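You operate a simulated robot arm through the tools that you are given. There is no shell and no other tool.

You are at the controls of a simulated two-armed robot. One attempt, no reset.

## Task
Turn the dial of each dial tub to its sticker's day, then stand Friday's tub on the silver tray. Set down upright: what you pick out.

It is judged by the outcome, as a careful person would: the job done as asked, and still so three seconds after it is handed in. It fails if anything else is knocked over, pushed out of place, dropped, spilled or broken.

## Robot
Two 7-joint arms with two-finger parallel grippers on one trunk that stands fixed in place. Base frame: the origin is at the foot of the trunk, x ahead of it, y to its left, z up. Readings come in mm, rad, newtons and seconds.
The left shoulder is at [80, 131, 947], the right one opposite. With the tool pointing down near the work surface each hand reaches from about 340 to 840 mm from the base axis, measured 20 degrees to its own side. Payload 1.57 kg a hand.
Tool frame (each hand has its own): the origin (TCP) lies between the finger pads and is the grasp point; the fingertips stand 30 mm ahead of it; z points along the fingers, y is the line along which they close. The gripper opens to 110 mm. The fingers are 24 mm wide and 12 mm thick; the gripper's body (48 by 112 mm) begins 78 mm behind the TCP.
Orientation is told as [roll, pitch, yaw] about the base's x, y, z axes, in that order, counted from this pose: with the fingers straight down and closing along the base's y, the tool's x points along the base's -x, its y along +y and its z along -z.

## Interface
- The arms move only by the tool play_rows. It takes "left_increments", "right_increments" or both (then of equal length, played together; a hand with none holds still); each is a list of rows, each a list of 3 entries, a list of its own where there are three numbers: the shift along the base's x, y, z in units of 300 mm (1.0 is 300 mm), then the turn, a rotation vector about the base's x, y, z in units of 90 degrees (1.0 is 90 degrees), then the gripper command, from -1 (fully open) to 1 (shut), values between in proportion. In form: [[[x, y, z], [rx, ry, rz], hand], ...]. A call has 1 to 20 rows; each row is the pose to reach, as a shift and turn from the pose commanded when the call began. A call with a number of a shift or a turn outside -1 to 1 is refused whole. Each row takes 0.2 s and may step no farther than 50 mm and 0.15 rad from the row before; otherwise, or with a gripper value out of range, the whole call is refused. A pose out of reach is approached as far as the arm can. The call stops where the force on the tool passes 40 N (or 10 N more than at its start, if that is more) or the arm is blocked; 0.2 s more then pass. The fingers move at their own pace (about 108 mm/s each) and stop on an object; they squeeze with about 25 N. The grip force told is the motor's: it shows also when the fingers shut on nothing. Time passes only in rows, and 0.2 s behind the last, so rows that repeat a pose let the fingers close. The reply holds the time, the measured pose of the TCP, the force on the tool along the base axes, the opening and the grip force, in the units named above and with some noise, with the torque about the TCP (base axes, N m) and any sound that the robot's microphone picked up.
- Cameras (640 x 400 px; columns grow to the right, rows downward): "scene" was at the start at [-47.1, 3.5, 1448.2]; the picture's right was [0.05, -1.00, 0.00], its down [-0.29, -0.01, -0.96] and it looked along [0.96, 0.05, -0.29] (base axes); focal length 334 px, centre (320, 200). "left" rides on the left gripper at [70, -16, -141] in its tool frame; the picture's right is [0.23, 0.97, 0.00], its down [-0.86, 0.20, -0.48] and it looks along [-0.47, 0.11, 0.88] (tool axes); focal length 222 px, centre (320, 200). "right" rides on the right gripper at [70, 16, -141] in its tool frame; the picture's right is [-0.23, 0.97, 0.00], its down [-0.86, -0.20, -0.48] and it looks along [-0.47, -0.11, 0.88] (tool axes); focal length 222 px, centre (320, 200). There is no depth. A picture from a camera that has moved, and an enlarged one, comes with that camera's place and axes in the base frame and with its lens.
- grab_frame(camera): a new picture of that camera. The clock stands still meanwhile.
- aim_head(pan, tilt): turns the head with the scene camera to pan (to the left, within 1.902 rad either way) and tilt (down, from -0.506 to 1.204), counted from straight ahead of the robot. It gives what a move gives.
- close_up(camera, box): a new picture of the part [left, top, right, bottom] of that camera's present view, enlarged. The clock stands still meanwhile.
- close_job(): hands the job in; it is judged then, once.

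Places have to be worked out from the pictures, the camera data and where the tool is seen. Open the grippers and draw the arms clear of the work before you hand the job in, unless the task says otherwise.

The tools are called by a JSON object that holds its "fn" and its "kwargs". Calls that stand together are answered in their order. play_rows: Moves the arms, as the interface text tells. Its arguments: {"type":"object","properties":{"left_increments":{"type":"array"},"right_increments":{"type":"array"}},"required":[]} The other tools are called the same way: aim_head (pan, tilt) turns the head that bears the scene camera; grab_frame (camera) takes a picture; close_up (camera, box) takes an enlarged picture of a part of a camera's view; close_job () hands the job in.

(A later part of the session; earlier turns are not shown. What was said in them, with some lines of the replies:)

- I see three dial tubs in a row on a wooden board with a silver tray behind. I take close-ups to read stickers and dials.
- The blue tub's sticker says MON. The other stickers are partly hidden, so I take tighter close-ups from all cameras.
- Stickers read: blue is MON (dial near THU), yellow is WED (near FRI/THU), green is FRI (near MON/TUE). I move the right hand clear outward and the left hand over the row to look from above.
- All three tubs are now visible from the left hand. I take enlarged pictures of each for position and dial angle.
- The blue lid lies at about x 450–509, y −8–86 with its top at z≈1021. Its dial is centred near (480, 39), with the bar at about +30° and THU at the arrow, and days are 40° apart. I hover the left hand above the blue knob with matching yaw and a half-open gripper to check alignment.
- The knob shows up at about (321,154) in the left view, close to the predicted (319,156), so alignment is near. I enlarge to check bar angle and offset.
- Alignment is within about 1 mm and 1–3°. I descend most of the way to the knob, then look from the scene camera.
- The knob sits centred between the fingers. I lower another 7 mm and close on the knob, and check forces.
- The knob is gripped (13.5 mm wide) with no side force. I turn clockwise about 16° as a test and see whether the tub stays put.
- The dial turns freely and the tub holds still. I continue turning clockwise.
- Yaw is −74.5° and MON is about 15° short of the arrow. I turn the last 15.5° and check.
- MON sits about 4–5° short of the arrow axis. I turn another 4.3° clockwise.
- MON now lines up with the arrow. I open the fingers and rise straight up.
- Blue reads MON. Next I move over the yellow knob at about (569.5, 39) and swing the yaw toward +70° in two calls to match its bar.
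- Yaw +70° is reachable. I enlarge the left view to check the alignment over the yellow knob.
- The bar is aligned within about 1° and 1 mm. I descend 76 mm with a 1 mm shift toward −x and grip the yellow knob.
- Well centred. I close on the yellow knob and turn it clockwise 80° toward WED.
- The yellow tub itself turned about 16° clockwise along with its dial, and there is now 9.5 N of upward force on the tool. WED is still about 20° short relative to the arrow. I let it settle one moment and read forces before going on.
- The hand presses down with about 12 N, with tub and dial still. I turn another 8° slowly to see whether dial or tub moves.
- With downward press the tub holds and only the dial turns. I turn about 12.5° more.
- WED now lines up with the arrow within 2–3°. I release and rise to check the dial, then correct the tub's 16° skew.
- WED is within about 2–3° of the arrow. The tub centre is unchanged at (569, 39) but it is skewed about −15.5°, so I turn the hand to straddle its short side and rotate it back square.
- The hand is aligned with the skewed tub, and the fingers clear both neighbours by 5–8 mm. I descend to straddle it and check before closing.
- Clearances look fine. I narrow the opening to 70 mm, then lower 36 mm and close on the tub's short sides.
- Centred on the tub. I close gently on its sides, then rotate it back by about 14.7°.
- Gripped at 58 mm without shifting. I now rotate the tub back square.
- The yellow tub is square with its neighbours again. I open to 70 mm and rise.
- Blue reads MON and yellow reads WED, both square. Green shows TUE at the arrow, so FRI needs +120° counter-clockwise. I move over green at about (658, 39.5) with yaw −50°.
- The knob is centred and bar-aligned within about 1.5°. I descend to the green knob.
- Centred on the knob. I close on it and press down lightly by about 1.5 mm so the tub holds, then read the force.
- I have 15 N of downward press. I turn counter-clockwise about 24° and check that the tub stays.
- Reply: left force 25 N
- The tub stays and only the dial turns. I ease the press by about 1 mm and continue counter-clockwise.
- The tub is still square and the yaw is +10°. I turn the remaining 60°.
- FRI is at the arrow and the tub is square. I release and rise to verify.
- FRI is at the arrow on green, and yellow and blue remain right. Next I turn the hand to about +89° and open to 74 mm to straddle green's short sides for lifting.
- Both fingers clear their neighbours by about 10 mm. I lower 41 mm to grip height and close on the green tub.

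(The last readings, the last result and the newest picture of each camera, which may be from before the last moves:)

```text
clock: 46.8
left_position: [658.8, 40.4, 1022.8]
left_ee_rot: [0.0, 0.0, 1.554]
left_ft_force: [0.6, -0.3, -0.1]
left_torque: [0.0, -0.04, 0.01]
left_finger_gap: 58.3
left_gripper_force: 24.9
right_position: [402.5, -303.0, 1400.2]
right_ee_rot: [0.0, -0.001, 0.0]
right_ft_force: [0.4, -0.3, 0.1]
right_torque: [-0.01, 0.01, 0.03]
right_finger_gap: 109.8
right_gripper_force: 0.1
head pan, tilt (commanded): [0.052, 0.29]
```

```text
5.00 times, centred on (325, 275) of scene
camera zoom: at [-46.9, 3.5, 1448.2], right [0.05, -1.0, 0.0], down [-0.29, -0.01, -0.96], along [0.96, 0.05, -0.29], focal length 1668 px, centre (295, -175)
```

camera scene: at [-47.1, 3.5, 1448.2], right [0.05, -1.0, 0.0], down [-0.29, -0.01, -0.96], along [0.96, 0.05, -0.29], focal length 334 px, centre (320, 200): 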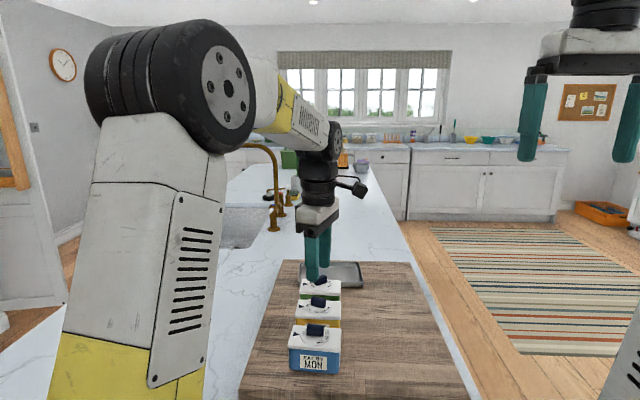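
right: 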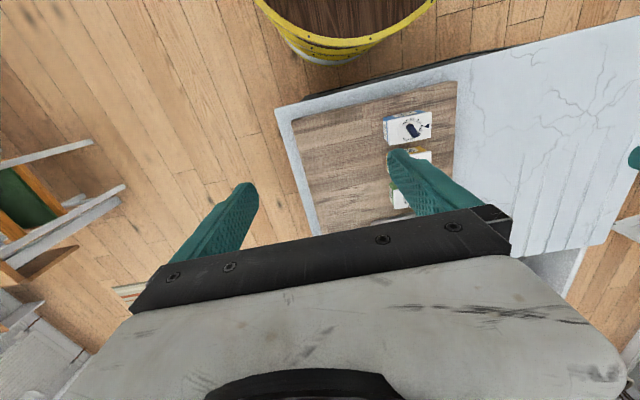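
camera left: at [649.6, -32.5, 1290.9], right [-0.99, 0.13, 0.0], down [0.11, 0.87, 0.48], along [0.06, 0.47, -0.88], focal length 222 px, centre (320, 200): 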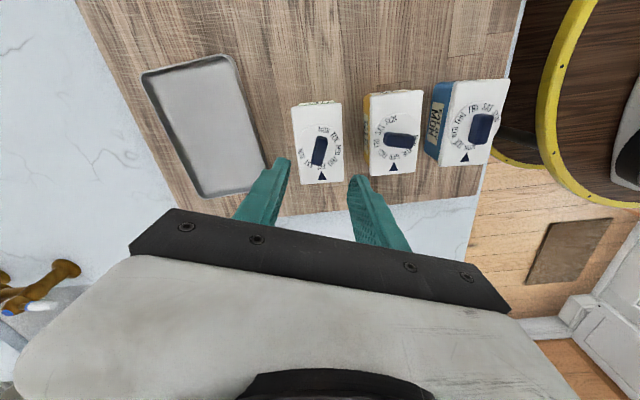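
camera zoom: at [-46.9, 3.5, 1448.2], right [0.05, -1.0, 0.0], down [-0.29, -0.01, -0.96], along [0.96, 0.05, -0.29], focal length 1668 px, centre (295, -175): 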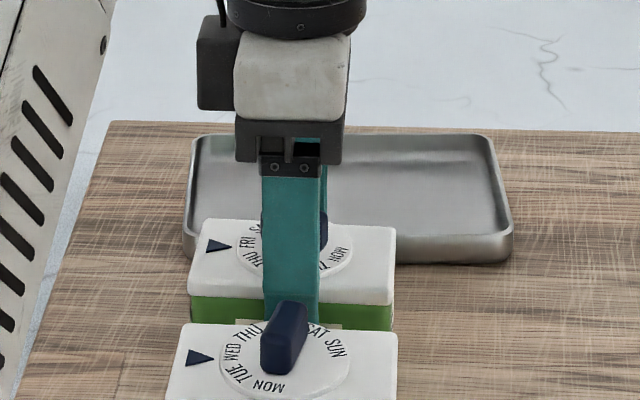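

The green tub is gripped at 58 mm. I lift 15 mm and check the whole tub comes along.

{"fn": "play_rows", "kwargs": {"left_increments": [[[0, 0, 0.02], [0, 0, 0], 1], [[0, 0, 0.05], [0, 0, 0], 1], [[0, 0, 0.05], [0, 0, 0], 1]]}}

{"fn": "close_up", "kwargs": {"camera": "scene", "box": [275, 235, 375, 315]}}

{"fn": "close_up", "kwargs": {"camera": "left", "box": [200, 90, 440, 250]}}

```text
clock: 47.6
left_position: [658.7, 38.6, 1037.8]
left_ee_rot: [0.001, 0.0, 1.551]
left_ft_force: [-0.1, 1.2, -3.0]
left_torque: [-0.02, 0.0, 0.02]
left_finger_gap: 58.1
left_gripper_force: 24.7
right_position: [402.8, -303.9, 1399.4]
right_ee_rot: [0.0, 0.002, 0.001]
right_ft_force: [0.3, 0.9, -0.5]
right_torque: [-0.01, -0.01, -0.01]
right_finger_gap: 109.8
right_gripper_force: 0.1
head pan, tilt (commanded): [0.052, 0.29]
```

```text
5.00 times, centred on (325, 275) of scene
camera zoom: at [-46.9, 3.5, 1448.2], right [0.05, -1.0, 0.0], down [-0.29, -0.01, -0.96], along [0.96, 0.05, -0.29], focal length 1668 px, centre (295, -175)
```

zoom: 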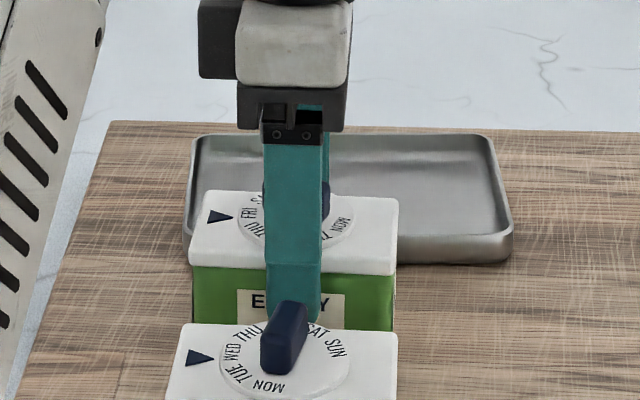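

```text
2.50 times, centred on (320, 170) of left
camera zoom: at [674.2, -31.7, 1178.4], right [-0.98, -0.21, 0.0], down [-0.18, 0.86, 0.48], along [-0.1, 0.47, -0.88], focal length 555 px, centre (320, 275)
```

zoom: 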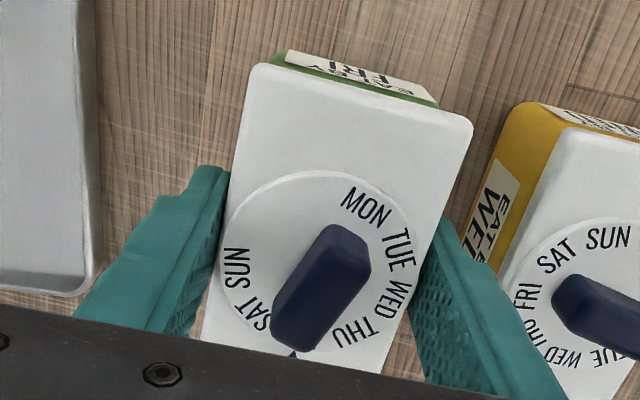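

The whole tub lifts cleanly at about 3 N. I raise it further and carry it toward the tray at about x 792, y 28.

{"fn": "play_rows", "kwargs": {"left_increments": [[[0, 0, 0.08], [0, 0, 0], 1], [[0, 0, 0.17], [0, 0, 0], 1], [[0.06, -0.005, 0.17], [0, 0, 0], 1], [[0.15, -0.012, 0.17], [0, 0, 0], 1], [[0.24, -0.02, 0.17], [0, 0, 0], 1], [[0.33, -0.028, 0.17], [0, 0, 0], 1], [[0.4, -0.034, 0.17], [0, 0, 0], 1], [[0.443, -0.037, 0.17], [0, 0, 0], 1], [[0.443, -0.037, 0.17], [0, 0, 0], 1], [[0.443, -0.037, 0.17], [0, 0, 0], 1]]}}

{"fn": "close_up", "kwargs": {"camera": "scene", "box": [260, 215, 400, 315]}}

{"fn": "grab_frame", "kwargs": {"camera": "left"}}

{"fn": "grab_frame", "kwargs": {"camera": "scene"}}

```text
clock: 49.8
left_position: [775.1, 28.4, 1084.7]
left_ee_rot: [-0.001, 0.001, 1.554]
left_ft_force: [0.7, 0.1, -4.6]
left_torque: [0.03, -0.02, -0.01]
left_finger_gap: 58.0
left_gripper_force: 25.7
left hand out of reach, approached as far as the arm can: row 7, 8, 9, 10
right_position: [402.1, -302.9, 1399.6]
right_ee_rot: [0.0, 0.0, -0.001]
right_ft_force: [-0.1, 0.1, 0.9]
right_torque: [-0.01, 0.03, 0.03]
right_finger_gap: 110.1
right_gripper_force: 0.0
head pan, tilt (commanded): [0.052, 0.29]
```

```text
4.00 times, centred on (330, 265) of scene
camera zoom: at [-46.8, 3.5, 1448.2], right [0.05, -1.0, 0.0], down [-0.29, -0.01, -0.96], along [0.96, 0.05, -0.29], focal length 1334 px, centre (280, -60)
```

zoom: 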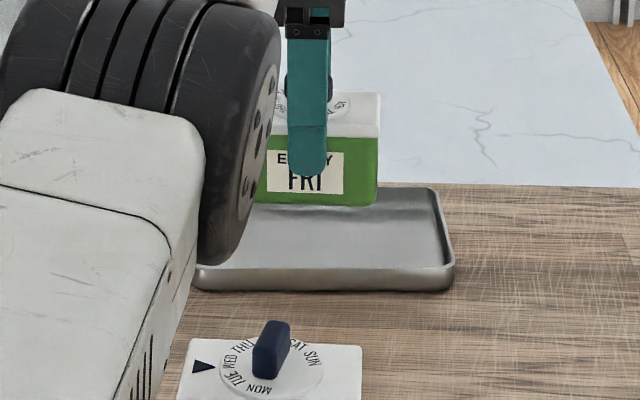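

```text
taken
camera left: at [789.8, -43.9, 1226.1], right [-0.98, -0.21, 0.0], down [-0.18, 0.86, 0.48], along [-0.1, 0.47, -0.88], focal length 222 px, centre (320, 200)
```

left: 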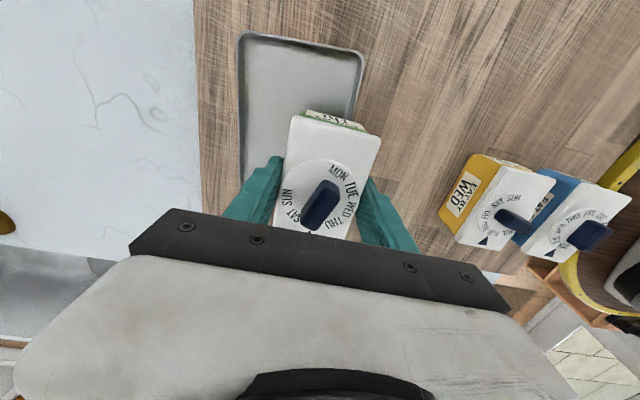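

```text
taken
camera scene: at [-46.8, 3.5, 1448.2], right [0.05, -1.0, 0.0], down [-0.29, -0.01, -0.96], along [0.96, 0.05, -0.29], focal length 334 px, centre (320, 200)
```

scene: 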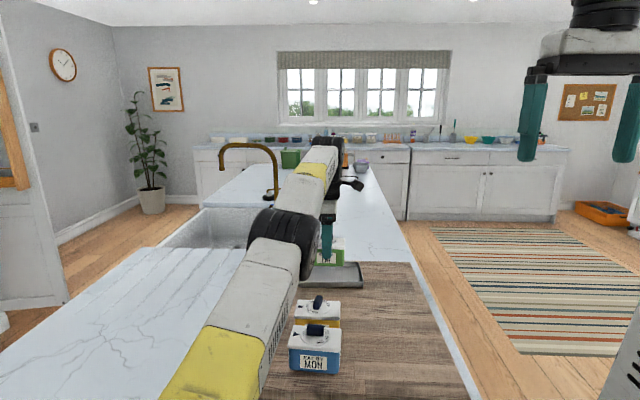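

The arm is at its reach limit at x≈775 at this height, and lower down it should reach further. The tub bottom is at about z 1027, so I lower about 40 mm, keeping it just above the rim, and look.

{"fn": "play_rows", "kwargs": {"left_increments": [[[0, 0, -0.05], [0, 0, 0], 1], [[0, 0, -0.1], [0, 0, 0], 1], [[0, 0, -0.127], [0, 0, 0], 1], [[0, 0, -0.127], [0, 0, 0], 1]]}}

{"fn": "close_up", "kwargs": {"camera": "scene", "box": [260, 215, 400, 315]}}

{"fn": "close_up", "kwargs": {"camera": "left", "box": [200, 20, 440, 250]}}

```text
clock: 50.8
left_position: [775.0, 28.2, 1046.4]
left_ee_rot: [0.0, 0.001, 1.552]
left_ft_force: [0.5, -0.3, -3.6]
left_torque: [-0.01, 0.02, 0.01]
left_finger_gap: 57.7
left_gripper_force: 25.0
right_position: [402.8, -302.5, 1401.1]
right_ee_rot: [0.0, 0.0, 0.0]
right_ft_force: [-0.5, -0.2, 0.4]
right_torque: [-0.03, 0.01, 0.01]
right_finger_gap: 110.2
right_gripper_force: 0.1
head pan, tilt (commanded): [0.052, 0.29]
```

```text
4.00 times, centred on (330, 265) of scene
camera zoom: at [-46.8, 3.5, 1448.2], right [0.05, -1.0, 0.0], down [-0.29, -0.01, -0.96], along [0.96, 0.05, -0.29], focal length 1334 px, centre (280, -60)
```

zoom: 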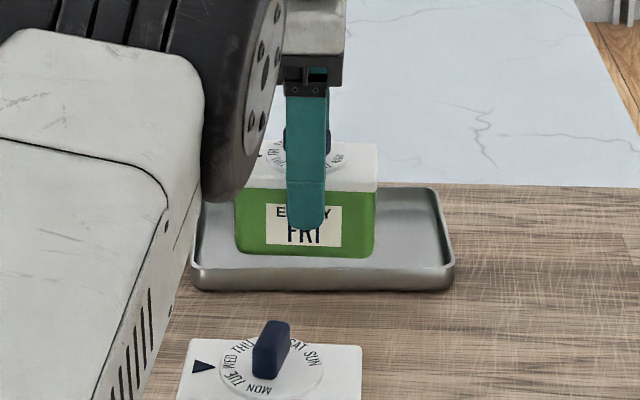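

```text
1.74 times, centred on (320, 135) of left
camera zoom: at [789.8, -43.2, 1187.5], right [-0.98, -0.21, 0.0], down [-0.18, 0.86, 0.48], along [-0.1, 0.47, -0.88], focal length 386 px, centre (320, 313)
```

zoom: 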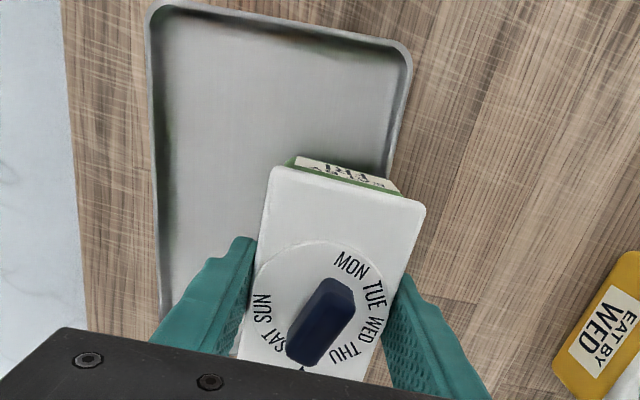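

The tray spans roughly x 750–866 and y −66–108, with a slight yaw of about +3°. The tub at x 775 must go about 20 mm further, so I move forward at this height and turn it about 3° to match the tray.

{"fn": "play_rows", "kwargs": {"left_increments": [[[0.025, 0, 0], [0, 0, 0.012], 1], [[0.05, 0, 0], [0, 0, 0.024], 1], [[0.073, 0, 0], [0, 0, 0.035], 1], [[0.073, 0, 0], [0, 0, 0.035], 1], [[0.073, 0, 0], [0, 0, 0.035], 1]]}}

{"fn": "close_up", "kwargs": {"camera": "scene", "box": [260, 215, 400, 315]}}

{"fn": "close_up", "kwargs": {"camera": "left", "box": [200, 20, 440, 250]}}

```text
clock: 52.0
left_position: [786.2, 27.6, 1045.1]
left_ee_rot: [0.001, 0.0, 1.608]
left_ft_force: [-0.7, -0.7, -4.9]
left_torque: [-0.02, 0.0, 0.04]
left_finger_gap: 57.5
left_gripper_force: 24.8
left hand out of reach, approached as far as the arm can: row 3, 4, 5
right_position: [402.7, -304.7, 1400.6]
right_ee_rot: [-0.001, 0.002, 0.0]
right_ft_force: [0.1, 0.5, 0.5]
right_torque: [0.0, -0.01, 0.03]
right_finger_gap: 110.0
right_gripper_force: 0.0
head pan, tilt (commanded): [0.052, 0.29]
```

```text
4.00 times, centred on (330, 265) of scene
camera zoom: at [-46.9, 3.5, 1448.2], right [0.05, -1.0, 0.0], down [-0.29, -0.01, -0.96], along [0.96, 0.05, -0.29], focal length 1334 px, centre (280, -60)
```

zoom: 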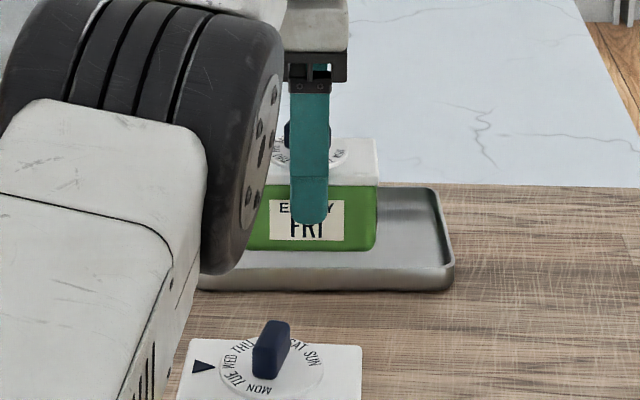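

```text
1.74 times, centred on (320, 135) of left
camera zoom: at [804.7, -42.3, 1185.2], right [-0.96, -0.26, 0.0], down [-0.23, 0.85, 0.48], along [-0.13, 0.46, -0.88], focal length 386 px, centre (320, 313)
```

zoom: 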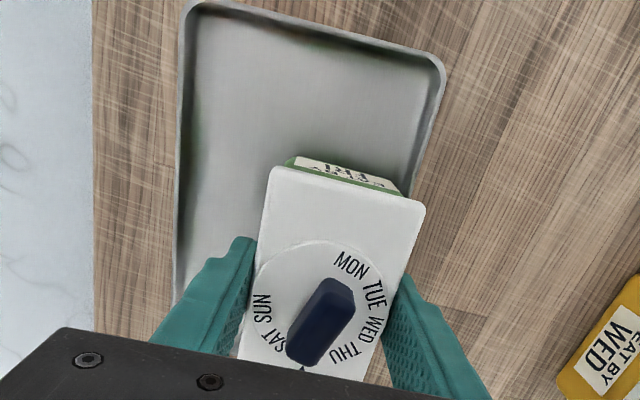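

At this height the limit is x≈786, which puts the tub's near bottom edge at about 760. I zoom in on the near rim to judge the margin.

{"fn": "close_up", "kwargs": {"camera": "scene", "box": [310, 255, 380, 295]}}

{"fn": "close_up", "kwargs": {"camera": "left", "box": [320, 30, 400, 130]}}

```text
9.14 times, centred on (345, 275) of scene
camera zoom: at [-46.9, 3.5, 1448.2], right [0.05, -1.0, 0.0], down [-0.29, -0.01, -0.96], along [0.96, 0.05, -0.29], focal length 3049 px, centre (91, -486)
```

zoom: 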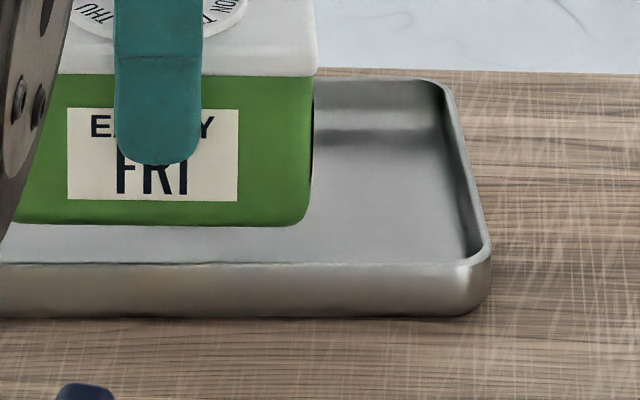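

```text
4.00 times, centred on (360, 80) of left
camera zoom: at [804.7, -42.3, 1185.2], right [-0.96, -0.26, 0.0], down [-0.23, 0.85, 0.48], along [-0.13, 0.46, -0.88], focal length 888 px, centre (160, 680)
```

zoom: 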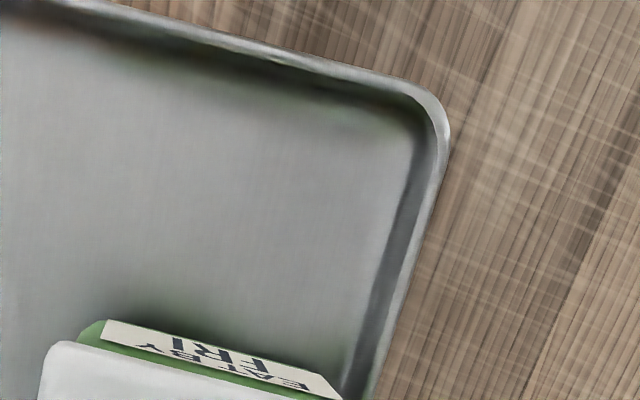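

The rim top is at about z 982, the tray floor starts at about x 753, and the tub's near bottom edge is at about 760, so it clears by roughly 6 mm. I lower 13 mm while easing a few mm forward.

{"fn": "play_rows", "kwargs": {"left_increments": [[[0.008, 0, -0.015], [0, 0, 0], 1], [[0.014, 0, -0.03], [0, 0, 0], 1], [[0.018, 0, -0.045], [0, 0, 0], 1], [[0.018, 0, -0.045], [0, 0, 0], 1]]}}

{"fn": "close_up", "kwargs": {"camera": "scene", "box": [290, 245, 380, 295]}}

{"fn": "close_up", "kwargs": {"camera": "left", "box": [200, 20, 440, 250]}}

```text
clock: 53.0
left_position: [791.1, 29.8, 1030.5]
left_ee_rot: [0.002, -0.001, 1.61]
left_ft_force: [0.7, 0.7, -3.9]
left_torque: [0.01, 0.0, 0.0]
left_finger_gap: 57.6
left_gripper_force: 24.9
right_position: [402.9, -302.8, 1399.9]
right_ee_rot: [0.001, -0.001, 0.0]
right_ft_force: [0.7, 0.0, -0.3]
right_torque: [-0.01, 0.04, -0.04]
right_finger_gap: 110.0
right_gripper_force: 0.1
head pan, tilt (commanded): [0.052, 0.29]
```

```text
7.11 times, centred on (335, 270) of scene
camera zoom: at [-46.8, 3.5, 1448.2], right [0.05, -1.0, 0.0], down [-0.29, -0.01, -0.96], along [0.96, 0.05, -0.29], focal length 2372 px, centre (213, -298)
```

zoom: 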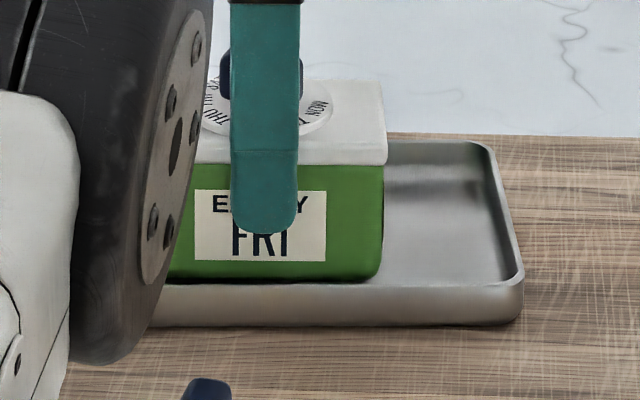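

```text
1.74 times, centred on (320, 135) of left
camera zoom: at [809.9, -41.8, 1171.6], right [-0.96, -0.26, 0.0], down [-0.23, 0.85, 0.48], along [-0.13, 0.46, -0.88], focal length 386 px, centre (320, 313)
```

zoom: 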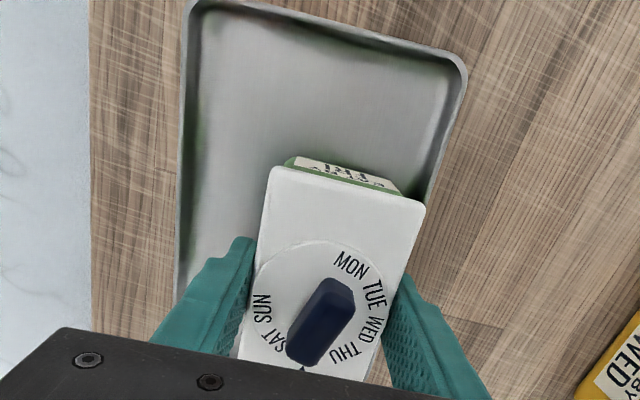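

Now x is 791 and the bottom is at about z 973, inside the rim. I check the whole scene for the elbow's clearance from the other tubs.

{"fn": "grab_frame", "kwargs": {"camera": "scene"}}

{"fn": "grab_frame", "kwargs": {"camera": "right"}}

```text
taken
camera scene: at [-46.8, 3.5, 1448.2], right [0.05, -1.0, 0.0], down [-0.29, -0.01, -0.96], along [0.96, 0.05, -0.29], focal length 334 px, centre (320, 200)
```

scene: 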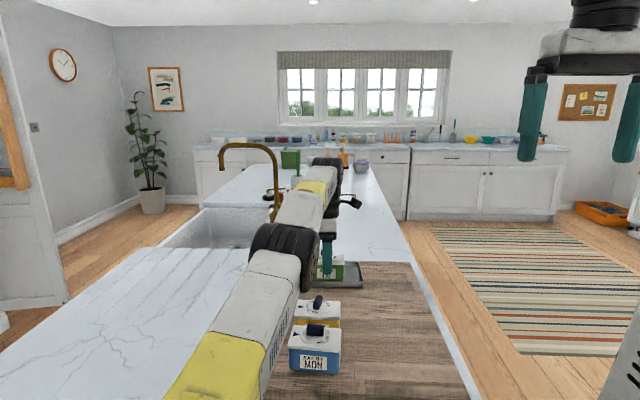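

```text
taken
camera right: at [333.3, -286.8, 1540.7], right [0.23, 0.97, 0.0], down [0.86, -0.2, 0.48], along [0.47, -0.11, -0.88], focal length 222 px, centre (320, 200)
```

right: 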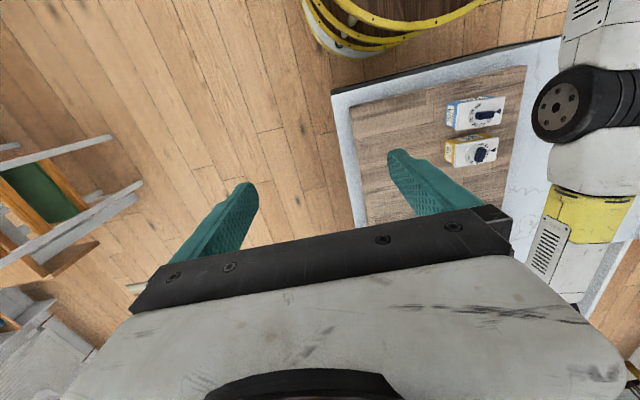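

The elbow is at about z 1195, well above the tubs. I lower the tub the last few millimetres onto the tray floor.

{"fn": "play_rows", "kwargs": {"left_increments": [[[0.003, 0, -0.007], [0, 0, 0], 1], [[0.006, 0, -0.014], [0, 0, 0], 1], [[0.006, 0, -0.017], [0, 0, 0], 1], [[0.006, 0, -0.017], [0, 0, 0], 1]]}}

{"fn": "close_up", "kwargs": {"camera": "scene", "box": [290, 245, 380, 295]}}

```text
clock: 54.0
left_position: [792.8, 27.1, 1025.8]
left_ee_rot: [0.0, -0.001, 1.608]
left_ft_force: [0.7, -0.2, -3.7]
left_torque: [0.0, -0.01, 0.0]
left_finger_gap: 57.9
left_gripper_force: 24.7
right_position: [403.4, -303.0, 1399.9]
right_ee_rot: [-0.001, -0.001, -0.001]
right_ft_force: [-0.1, -0.3, 1.2]
right_torque: [0.03, 0.03, 0.02]
right_finger_gap: 109.9
right_gripper_force: 0.0
head pan, tilt (commanded): [0.052, 0.29]
```

```text
7.11 times, centred on (335, 270) of scene
camera zoom: at [-46.9, 3.5, 1448.2], right [0.05, -1.0, 0.0], down [-0.29, -0.01, -0.96], along [0.96, 0.05, -0.29], focal length 2372 px, centre (213, -298)
```

zoom: 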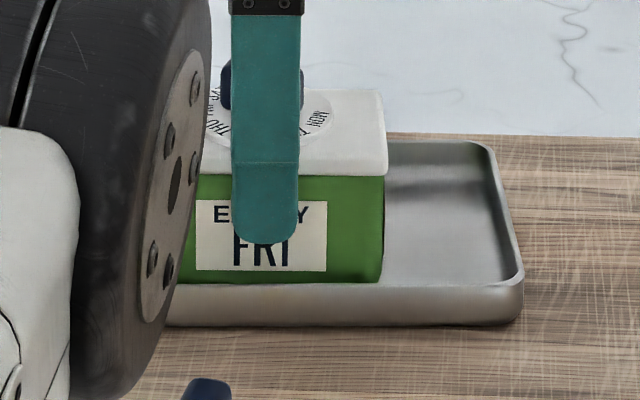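

Still hanging (−3.7 N) at z≈1025.8. I lower another 2 mm.

{"fn": "play_rows", "kwargs": {"left_increments": [[[0, 0, -0.004], [0, 0, 0], 1], [[0, 0, -0.007], [0, 0, 0], 1], [[0, 0, -0.007], [0, 0, 0], 1]]}}

```text
clock: 54.8
left_position: [791.9, 29.0, 1024.9]
left_ee_rot: [-0.001, 0.001, 1.608]
left_ft_force: [3.0, -0.4, 12.1]
left_torque: [0.08, 0.23, -0.06]
left_finger_gap: 57.9
left_gripper_force: 24.9
right_position: [403.0, -303.8, 1400.6]
right_ee_rot: [-0.001, 0.001, -0.001]
right_ft_force: [-0.3, 0.4, 0.2]
right_torque: [0.01, 0.02, -0.02]
right_finger_gap: 110.2
right_gripper_force: 0.0
head pan, tilt (commanded): [0.052, 0.29]
```

Contact is made with the tray floor. I back off 1 mm and open the fingers.

{"fn": "play_rows", "kwargs": {"left_increments": [[[0, 0, 0.003], [0, 0, 0], 1], [[0, 0, 0.003], [0, 0, 0], 0.0], [[0, 0, 0.003], [0, 0, 0], -0.3], [[0, 0, 0.003], [0, 0, 0], -0.3]]}}

{"fn": "close_up", "kwargs": {"camera": "scene", "box": [290, 245, 380, 295]}}

{"fn": "close_up", "kwargs": {"camera": "left", "box": [200, 20, 440, 250]}}

```text
clock: 55.8
left_position: [792.7, 30.1, 1024.1]
left_ee_rot: [0.003, -0.001, 1.609]
left_ft_force: [0.6, 0.6, 0.1]
left_torque: [0.04, 0.02, -0.03]
left_finger_gap: 71.7
left_gripper_force: 0.1
right_position: [401.8, -302.4, 1401.5]
right_ee_rot: [0.0, 0.0, 0.001]
right_ft_force: [-0.4, 0.3, -0.2]
right_torque: [0.03, 0.0, 0.02]
right_finger_gap: 109.7
right_gripper_force: 0.0
head pan, tilt (commanded): [0.052, 0.29]
```

```text
7.11 times, centred on (335, 270) of scene
camera zoom: at [-47.1, 3.5, 1448.2], right [0.05, -1.0, 0.0], down [-0.29, -0.01, -0.96], along [0.96, 0.05, -0.29], focal length 2372 px, centre (213, -298)
```

zoom: 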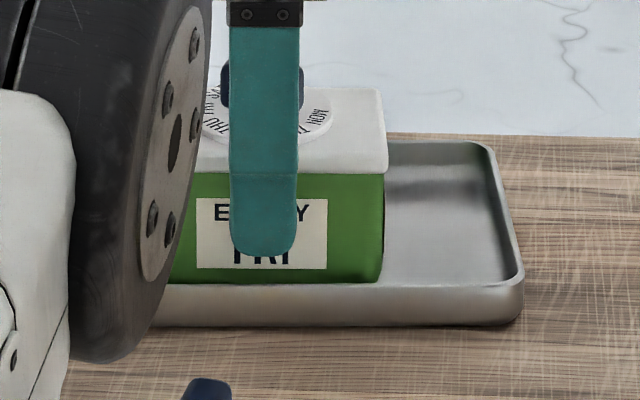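

```text
1.74 times, centred on (320, 135) of left
camera zoom: at [811.0, -41.4, 1165.1], right [-0.96, -0.26, 0.0], down [-0.23, 0.85, 0.48], along [-0.13, 0.46, -0.88], focal length 386 px, centre (320, 313)
```

zoom: 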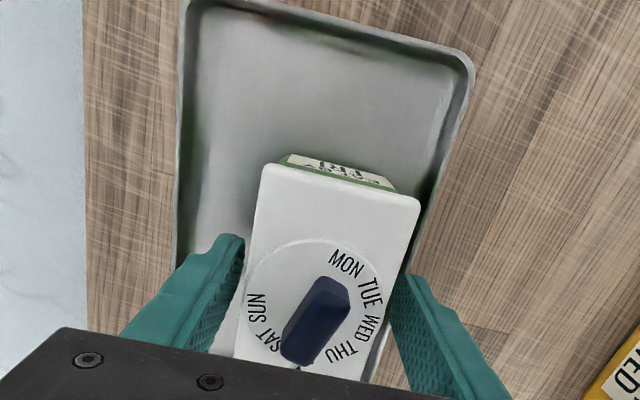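

The tub stands upright inside the tray. I open wider to 100 mm so the fingers keep clear, then rise while easing back within reach.

{"fn": "play_rows", "kwargs": {"left_increments": [[[0, 0, 0], [0, 0, 0], -0.6], [[0, 0, 0], [0, 0, 0], -0.82], [[0, 0, 0.01], [0, 0, 0], -0.82], [[-0.01, 0, 0.04], [0, 0, 0], -0.82], [[-0.025, 0, 0.09], [0, 0, 0], -0.82], [[-0.045, 0, 0.15], [0, 0, 0], -0.82], [[-0.07, 0, 0.22], [0, 0, 0], -0.82], [[-0.12, 0, 0.3], [0, 0, 0], -0.82], [[-0.2, 0, 0.38], [0, 0, 0], -0.82], [[-0.28, 0, 0.48], [0, 0, 0], -0.82], [[-0.28, 0, 0.48], [0, 0, 0], -0.82]]}}

{"fn": "close_up", "kwargs": {"camera": "scene", "box": [260, 225, 400, 315]}}

{"fn": "close_up", "kwargs": {"camera": "left", "box": [160, 20, 480, 230]}}

```text
clock: 58.2
left_position: [709.7, 31.3, 1169.0]
left_ee_rot: [0.001, 0.001, 1.608]
left_ft_force: [-0.2, 0.3, -0.5]
left_torque: [-0.02, -0.02, -0.03]
left_finger_gap: 99.9
left_gripper_force: 0.0
right_position: [402.6, -303.6, 1401.5]
right_ee_rot: [-0.001, 0.0, 0.0]
right_ft_force: [-0.1, 0.3, -0.5]
right_torque: [0.03, 0.02, 0.0]
right_finger_gap: 109.8
right_gripper_force: 0.1
head pan, tilt (commanded): [0.052, 0.29]
```

```text
4.44 times, centred on (330, 270) of scene
camera zoom: at [-47.1, 3.5, 1448.2], right [0.05, -1.0, 0.0], down [-0.29, -0.01, -0.96], along [0.96, 0.05, -0.29], focal length 1482 px, centre (276, -111)
```

zoom: 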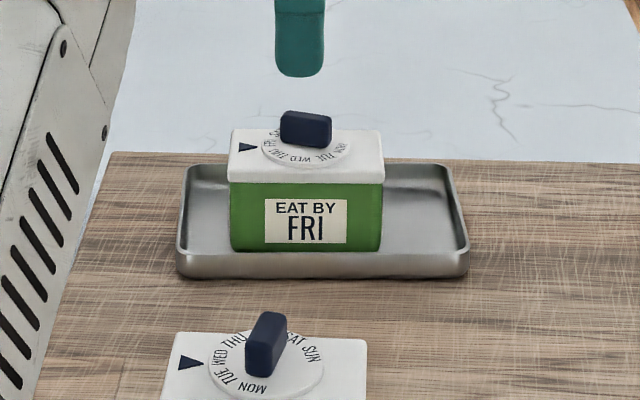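

```text
1.90 times, centred on (320, 125) of left
camera zoom: at [728.6, -39.5, 1310.6], right [-0.96, -0.26, 0.0], down [-0.23, 0.85, 0.48], along [-0.13, 0.46, -0.88], focal length 423 px, centre (320, 343)
```

zoom: 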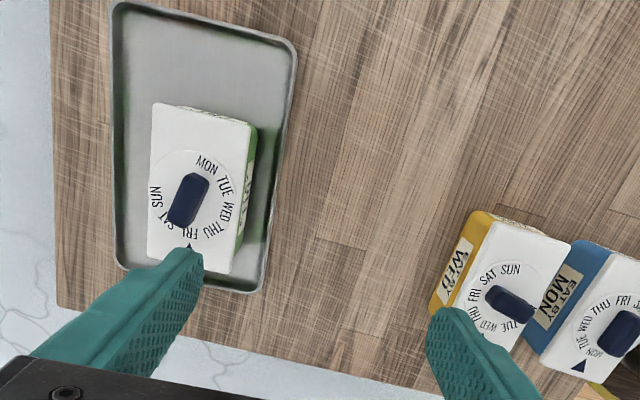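

Friday's tub stands fully inside the tray. I draw the left arm up and back to its starting area, turning the wrist back as well.

{"fn": "play_rows", "kwargs": {"left_increments": [[[-0.03, 0.02, 0.13], [0, 0, -0.08], -1], [[-0.1, 0.06, 0.26], [0, 0, -0.16], -1], [[-0.19, 0.12, 0.36], [0, 0, -0.24], -1], [[-0.28, 0.19, 0.44], [0, 0, -0.32], -1], [[-0.37, 0.26, 0.5], [0, 0, -0.4], -1], [[-0.46, 0.33, 0.55], [0, 0, -0.48], -1], [[-0.55, 0.4, 0.59], [0, 0, -0.56], -1], [[-0.64, 0.47, 0.62], [0, 0, -0.64], -1], [[-0.73, 0.53, 0.63], [0, 0, -0.72], -1], [[-0.8, 0.58, 0.63], [0, 0, -0.8], -1], [[-0.8, 0.58, 0.63], [0, 0, -0.88], -1], [[-0.8, 0.58, 0.63], [0, 0, -0.96], -1], [[-0.8, 0.58, 0.63], [0, 0, -0.96], -1]]}}

{"fn": "grab_frame", "kwargs": {"camera": "scene"}}

{"fn": "close_up", "kwargs": {"camera": "scene", "box": [280, 245, 380, 300]}}

{"fn": "close_up", "kwargs": {"camera": "scene", "box": [270, 290, 370, 380]}}

{"fn": "grab_frame", "kwargs": {"camera": "left"}}

```text
clock: 61.0
left_position: [468.0, 202.5, 1358.7]
left_ee_rot: [0.0, -0.001, 0.099]
left_ft_force: [-0.2, -0.6, 0.4]
left_torque: [0.02, 0.01, 0.0]
left_finger_gap: 110.1
left_gripper_force: 0.1
right_position: [402.5, -303.7, 1398.1]
right_ee_rot: [0.0, 0.0, 0.002]
right_ft_force: [0.8, -0.5, -0.6]
right_torque: [-0.01, -0.01, -0.01]
right_finger_gap: 109.8
right_gripper_force: 0.1
head pan, tilt (commanded): [0.052, 0.29]
```

```text
taken
camera scene: at [-47.1, 3.5, 1448.2], right [0.05, -1.0, 0.0], down [-0.29, -0.01, -0.96], along [0.96, 0.05, -0.29], focal length 334 px, centre (320, 200)
```

scene: 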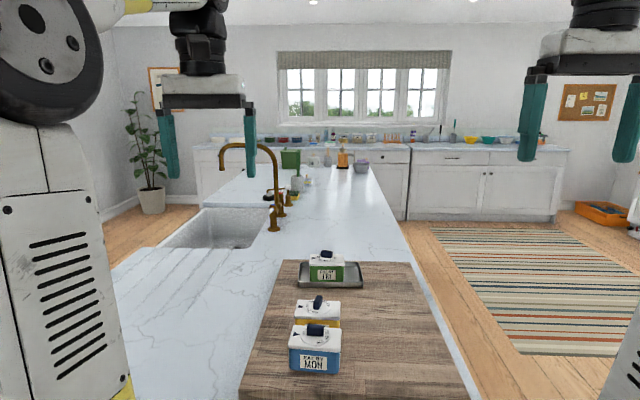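

```text
6.40 times, centred on (330, 272) of scene
camera zoom: at [-47.1, 3.5, 1448.2], right [0.05, -1.0, 0.0], down [-0.29, -0.01, -0.96], along [0.96, 0.05, -0.29], focal length 2134 px, centre (256, -264)
```

zoom: 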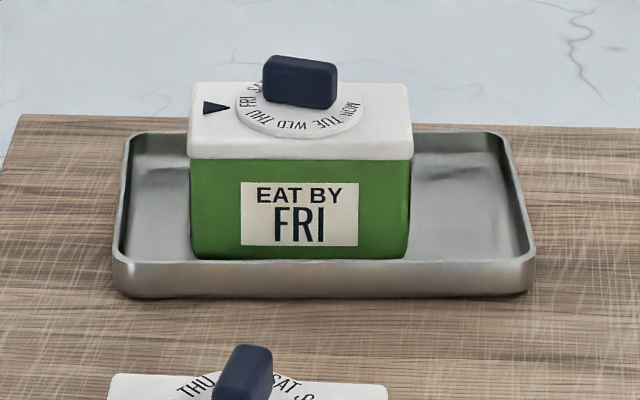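

```text
4.44 times, centred on (320, 335) of scene
camera zoom: at [-47.1, 3.5, 1448.2], right [0.05, -1.0, 0.0], down [-0.29, -0.01, -0.96], along [0.96, 0.05, -0.29], focal length 1482 px, centre (320, -400)
```

zoom: 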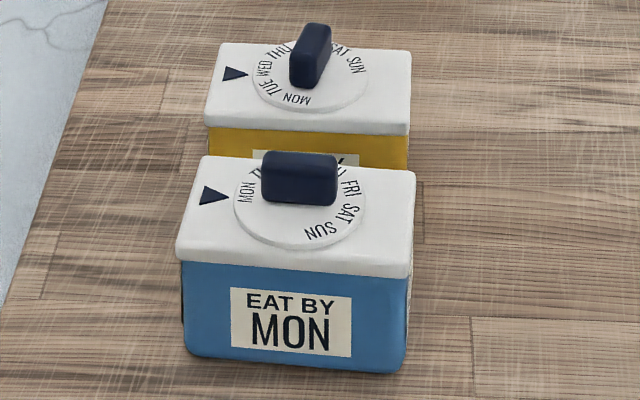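

```text
taken
camera left: at [400.0, 178.5, 1499.7], right [-0.32, 0.95, 0.0], down [0.83, 0.28, 0.48], along [0.45, 0.15, -0.88], focal length 222 px, centre (320, 200)
```

left: 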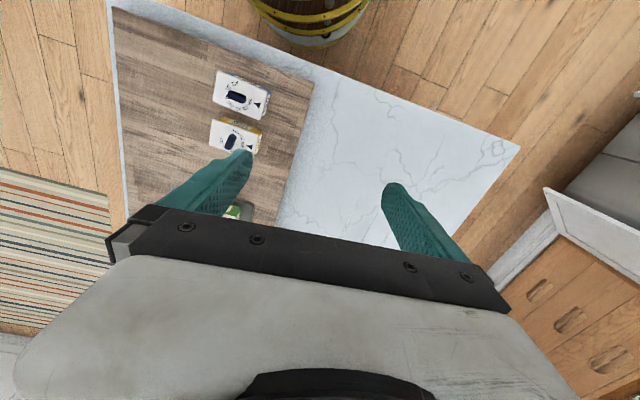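

Everything stands as intended. One last enlarged look from the left hand confirms the blue and yellow dials before handing in.

{"fn": "close_up", "kwargs": {"camera": "left", "box": [200, 60, 280, 160]}}

{"fn": "close_up", "kwargs": {"camera": "scene", "box": [305, 248, 350, 275]}}

{"fn": "close_up", "kwargs": {"camera": "scene", "box": [288, 290, 346, 350]}}

```text
4.00 times, centred on (240, 110) of left
camera zoom: at [400.0, 178.5, 1499.7], right [-0.32, 0.95, 0.0], down [0.83, 0.28, 0.48], along [0.45, 0.15, -0.88], focal length 888 px, centre (640, 560)
```

zoom: 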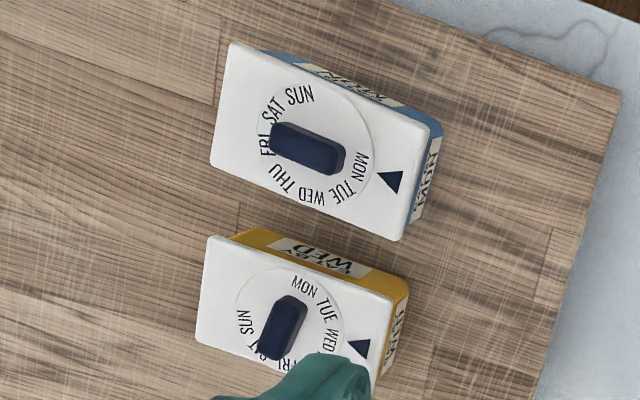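

```text
14.22 times, centred on (328, 262) of scene
camera zoom: at [-47.1, 3.5, 1448.2], right [0.05, -1.0, 0.0], down [-0.29, -0.01, -0.96], along [0.96, 0.05, -0.29], focal length 4743 px, centre (213, -675)
```

zoom: 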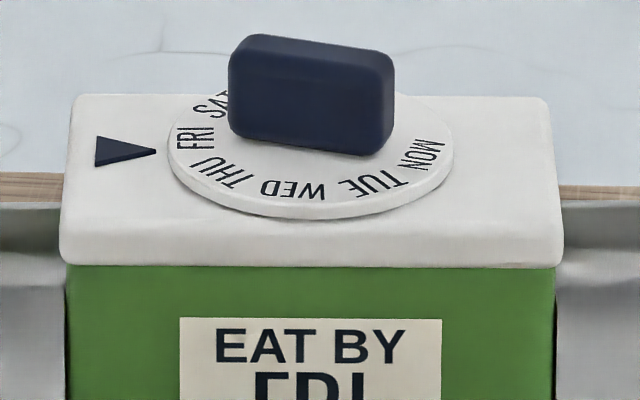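

```text
6.67 times, centred on (317, 320) of scene
camera zoom: at [-47.1, 3.5, 1448.2], right [0.05, -1.0, 0.0], down [-0.29, -0.01, -0.96], along [0.96, 0.05, -0.29], focal length 2223 px, centre (340, -600)
```

zoom: 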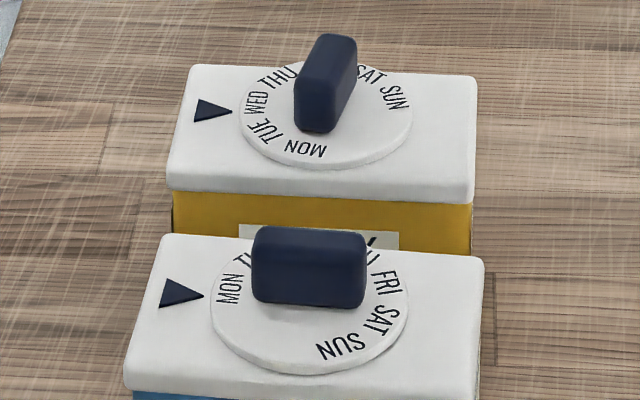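

MON, WED and FRI each sit at their arrows within about 3°. Friday's tub stands upright inside the silver tray, the other two tubs are in place, and both arms are clear with open grippers. I hand the job in.

{"fn": "close_job", "kwargs": {}}

```text
The job is handed in.
```

The three dials are set to their stickers' days: blue to MON, yellow to WED and green to FRI, each within about 3° of its arrow. Friday's tub (green) stands upright on the floor of the silver tray, clear of its rim.

The yellow tub turned about 16° while I was turning its dial. I gripped it by the sides and turned it back, and it now lines up with the blue tub again. The blue tub stayed within a millimetre or two of where it was.

Nothing was knocked over or dropped. Both grippers are open and drawn clear, and the job is handed in.
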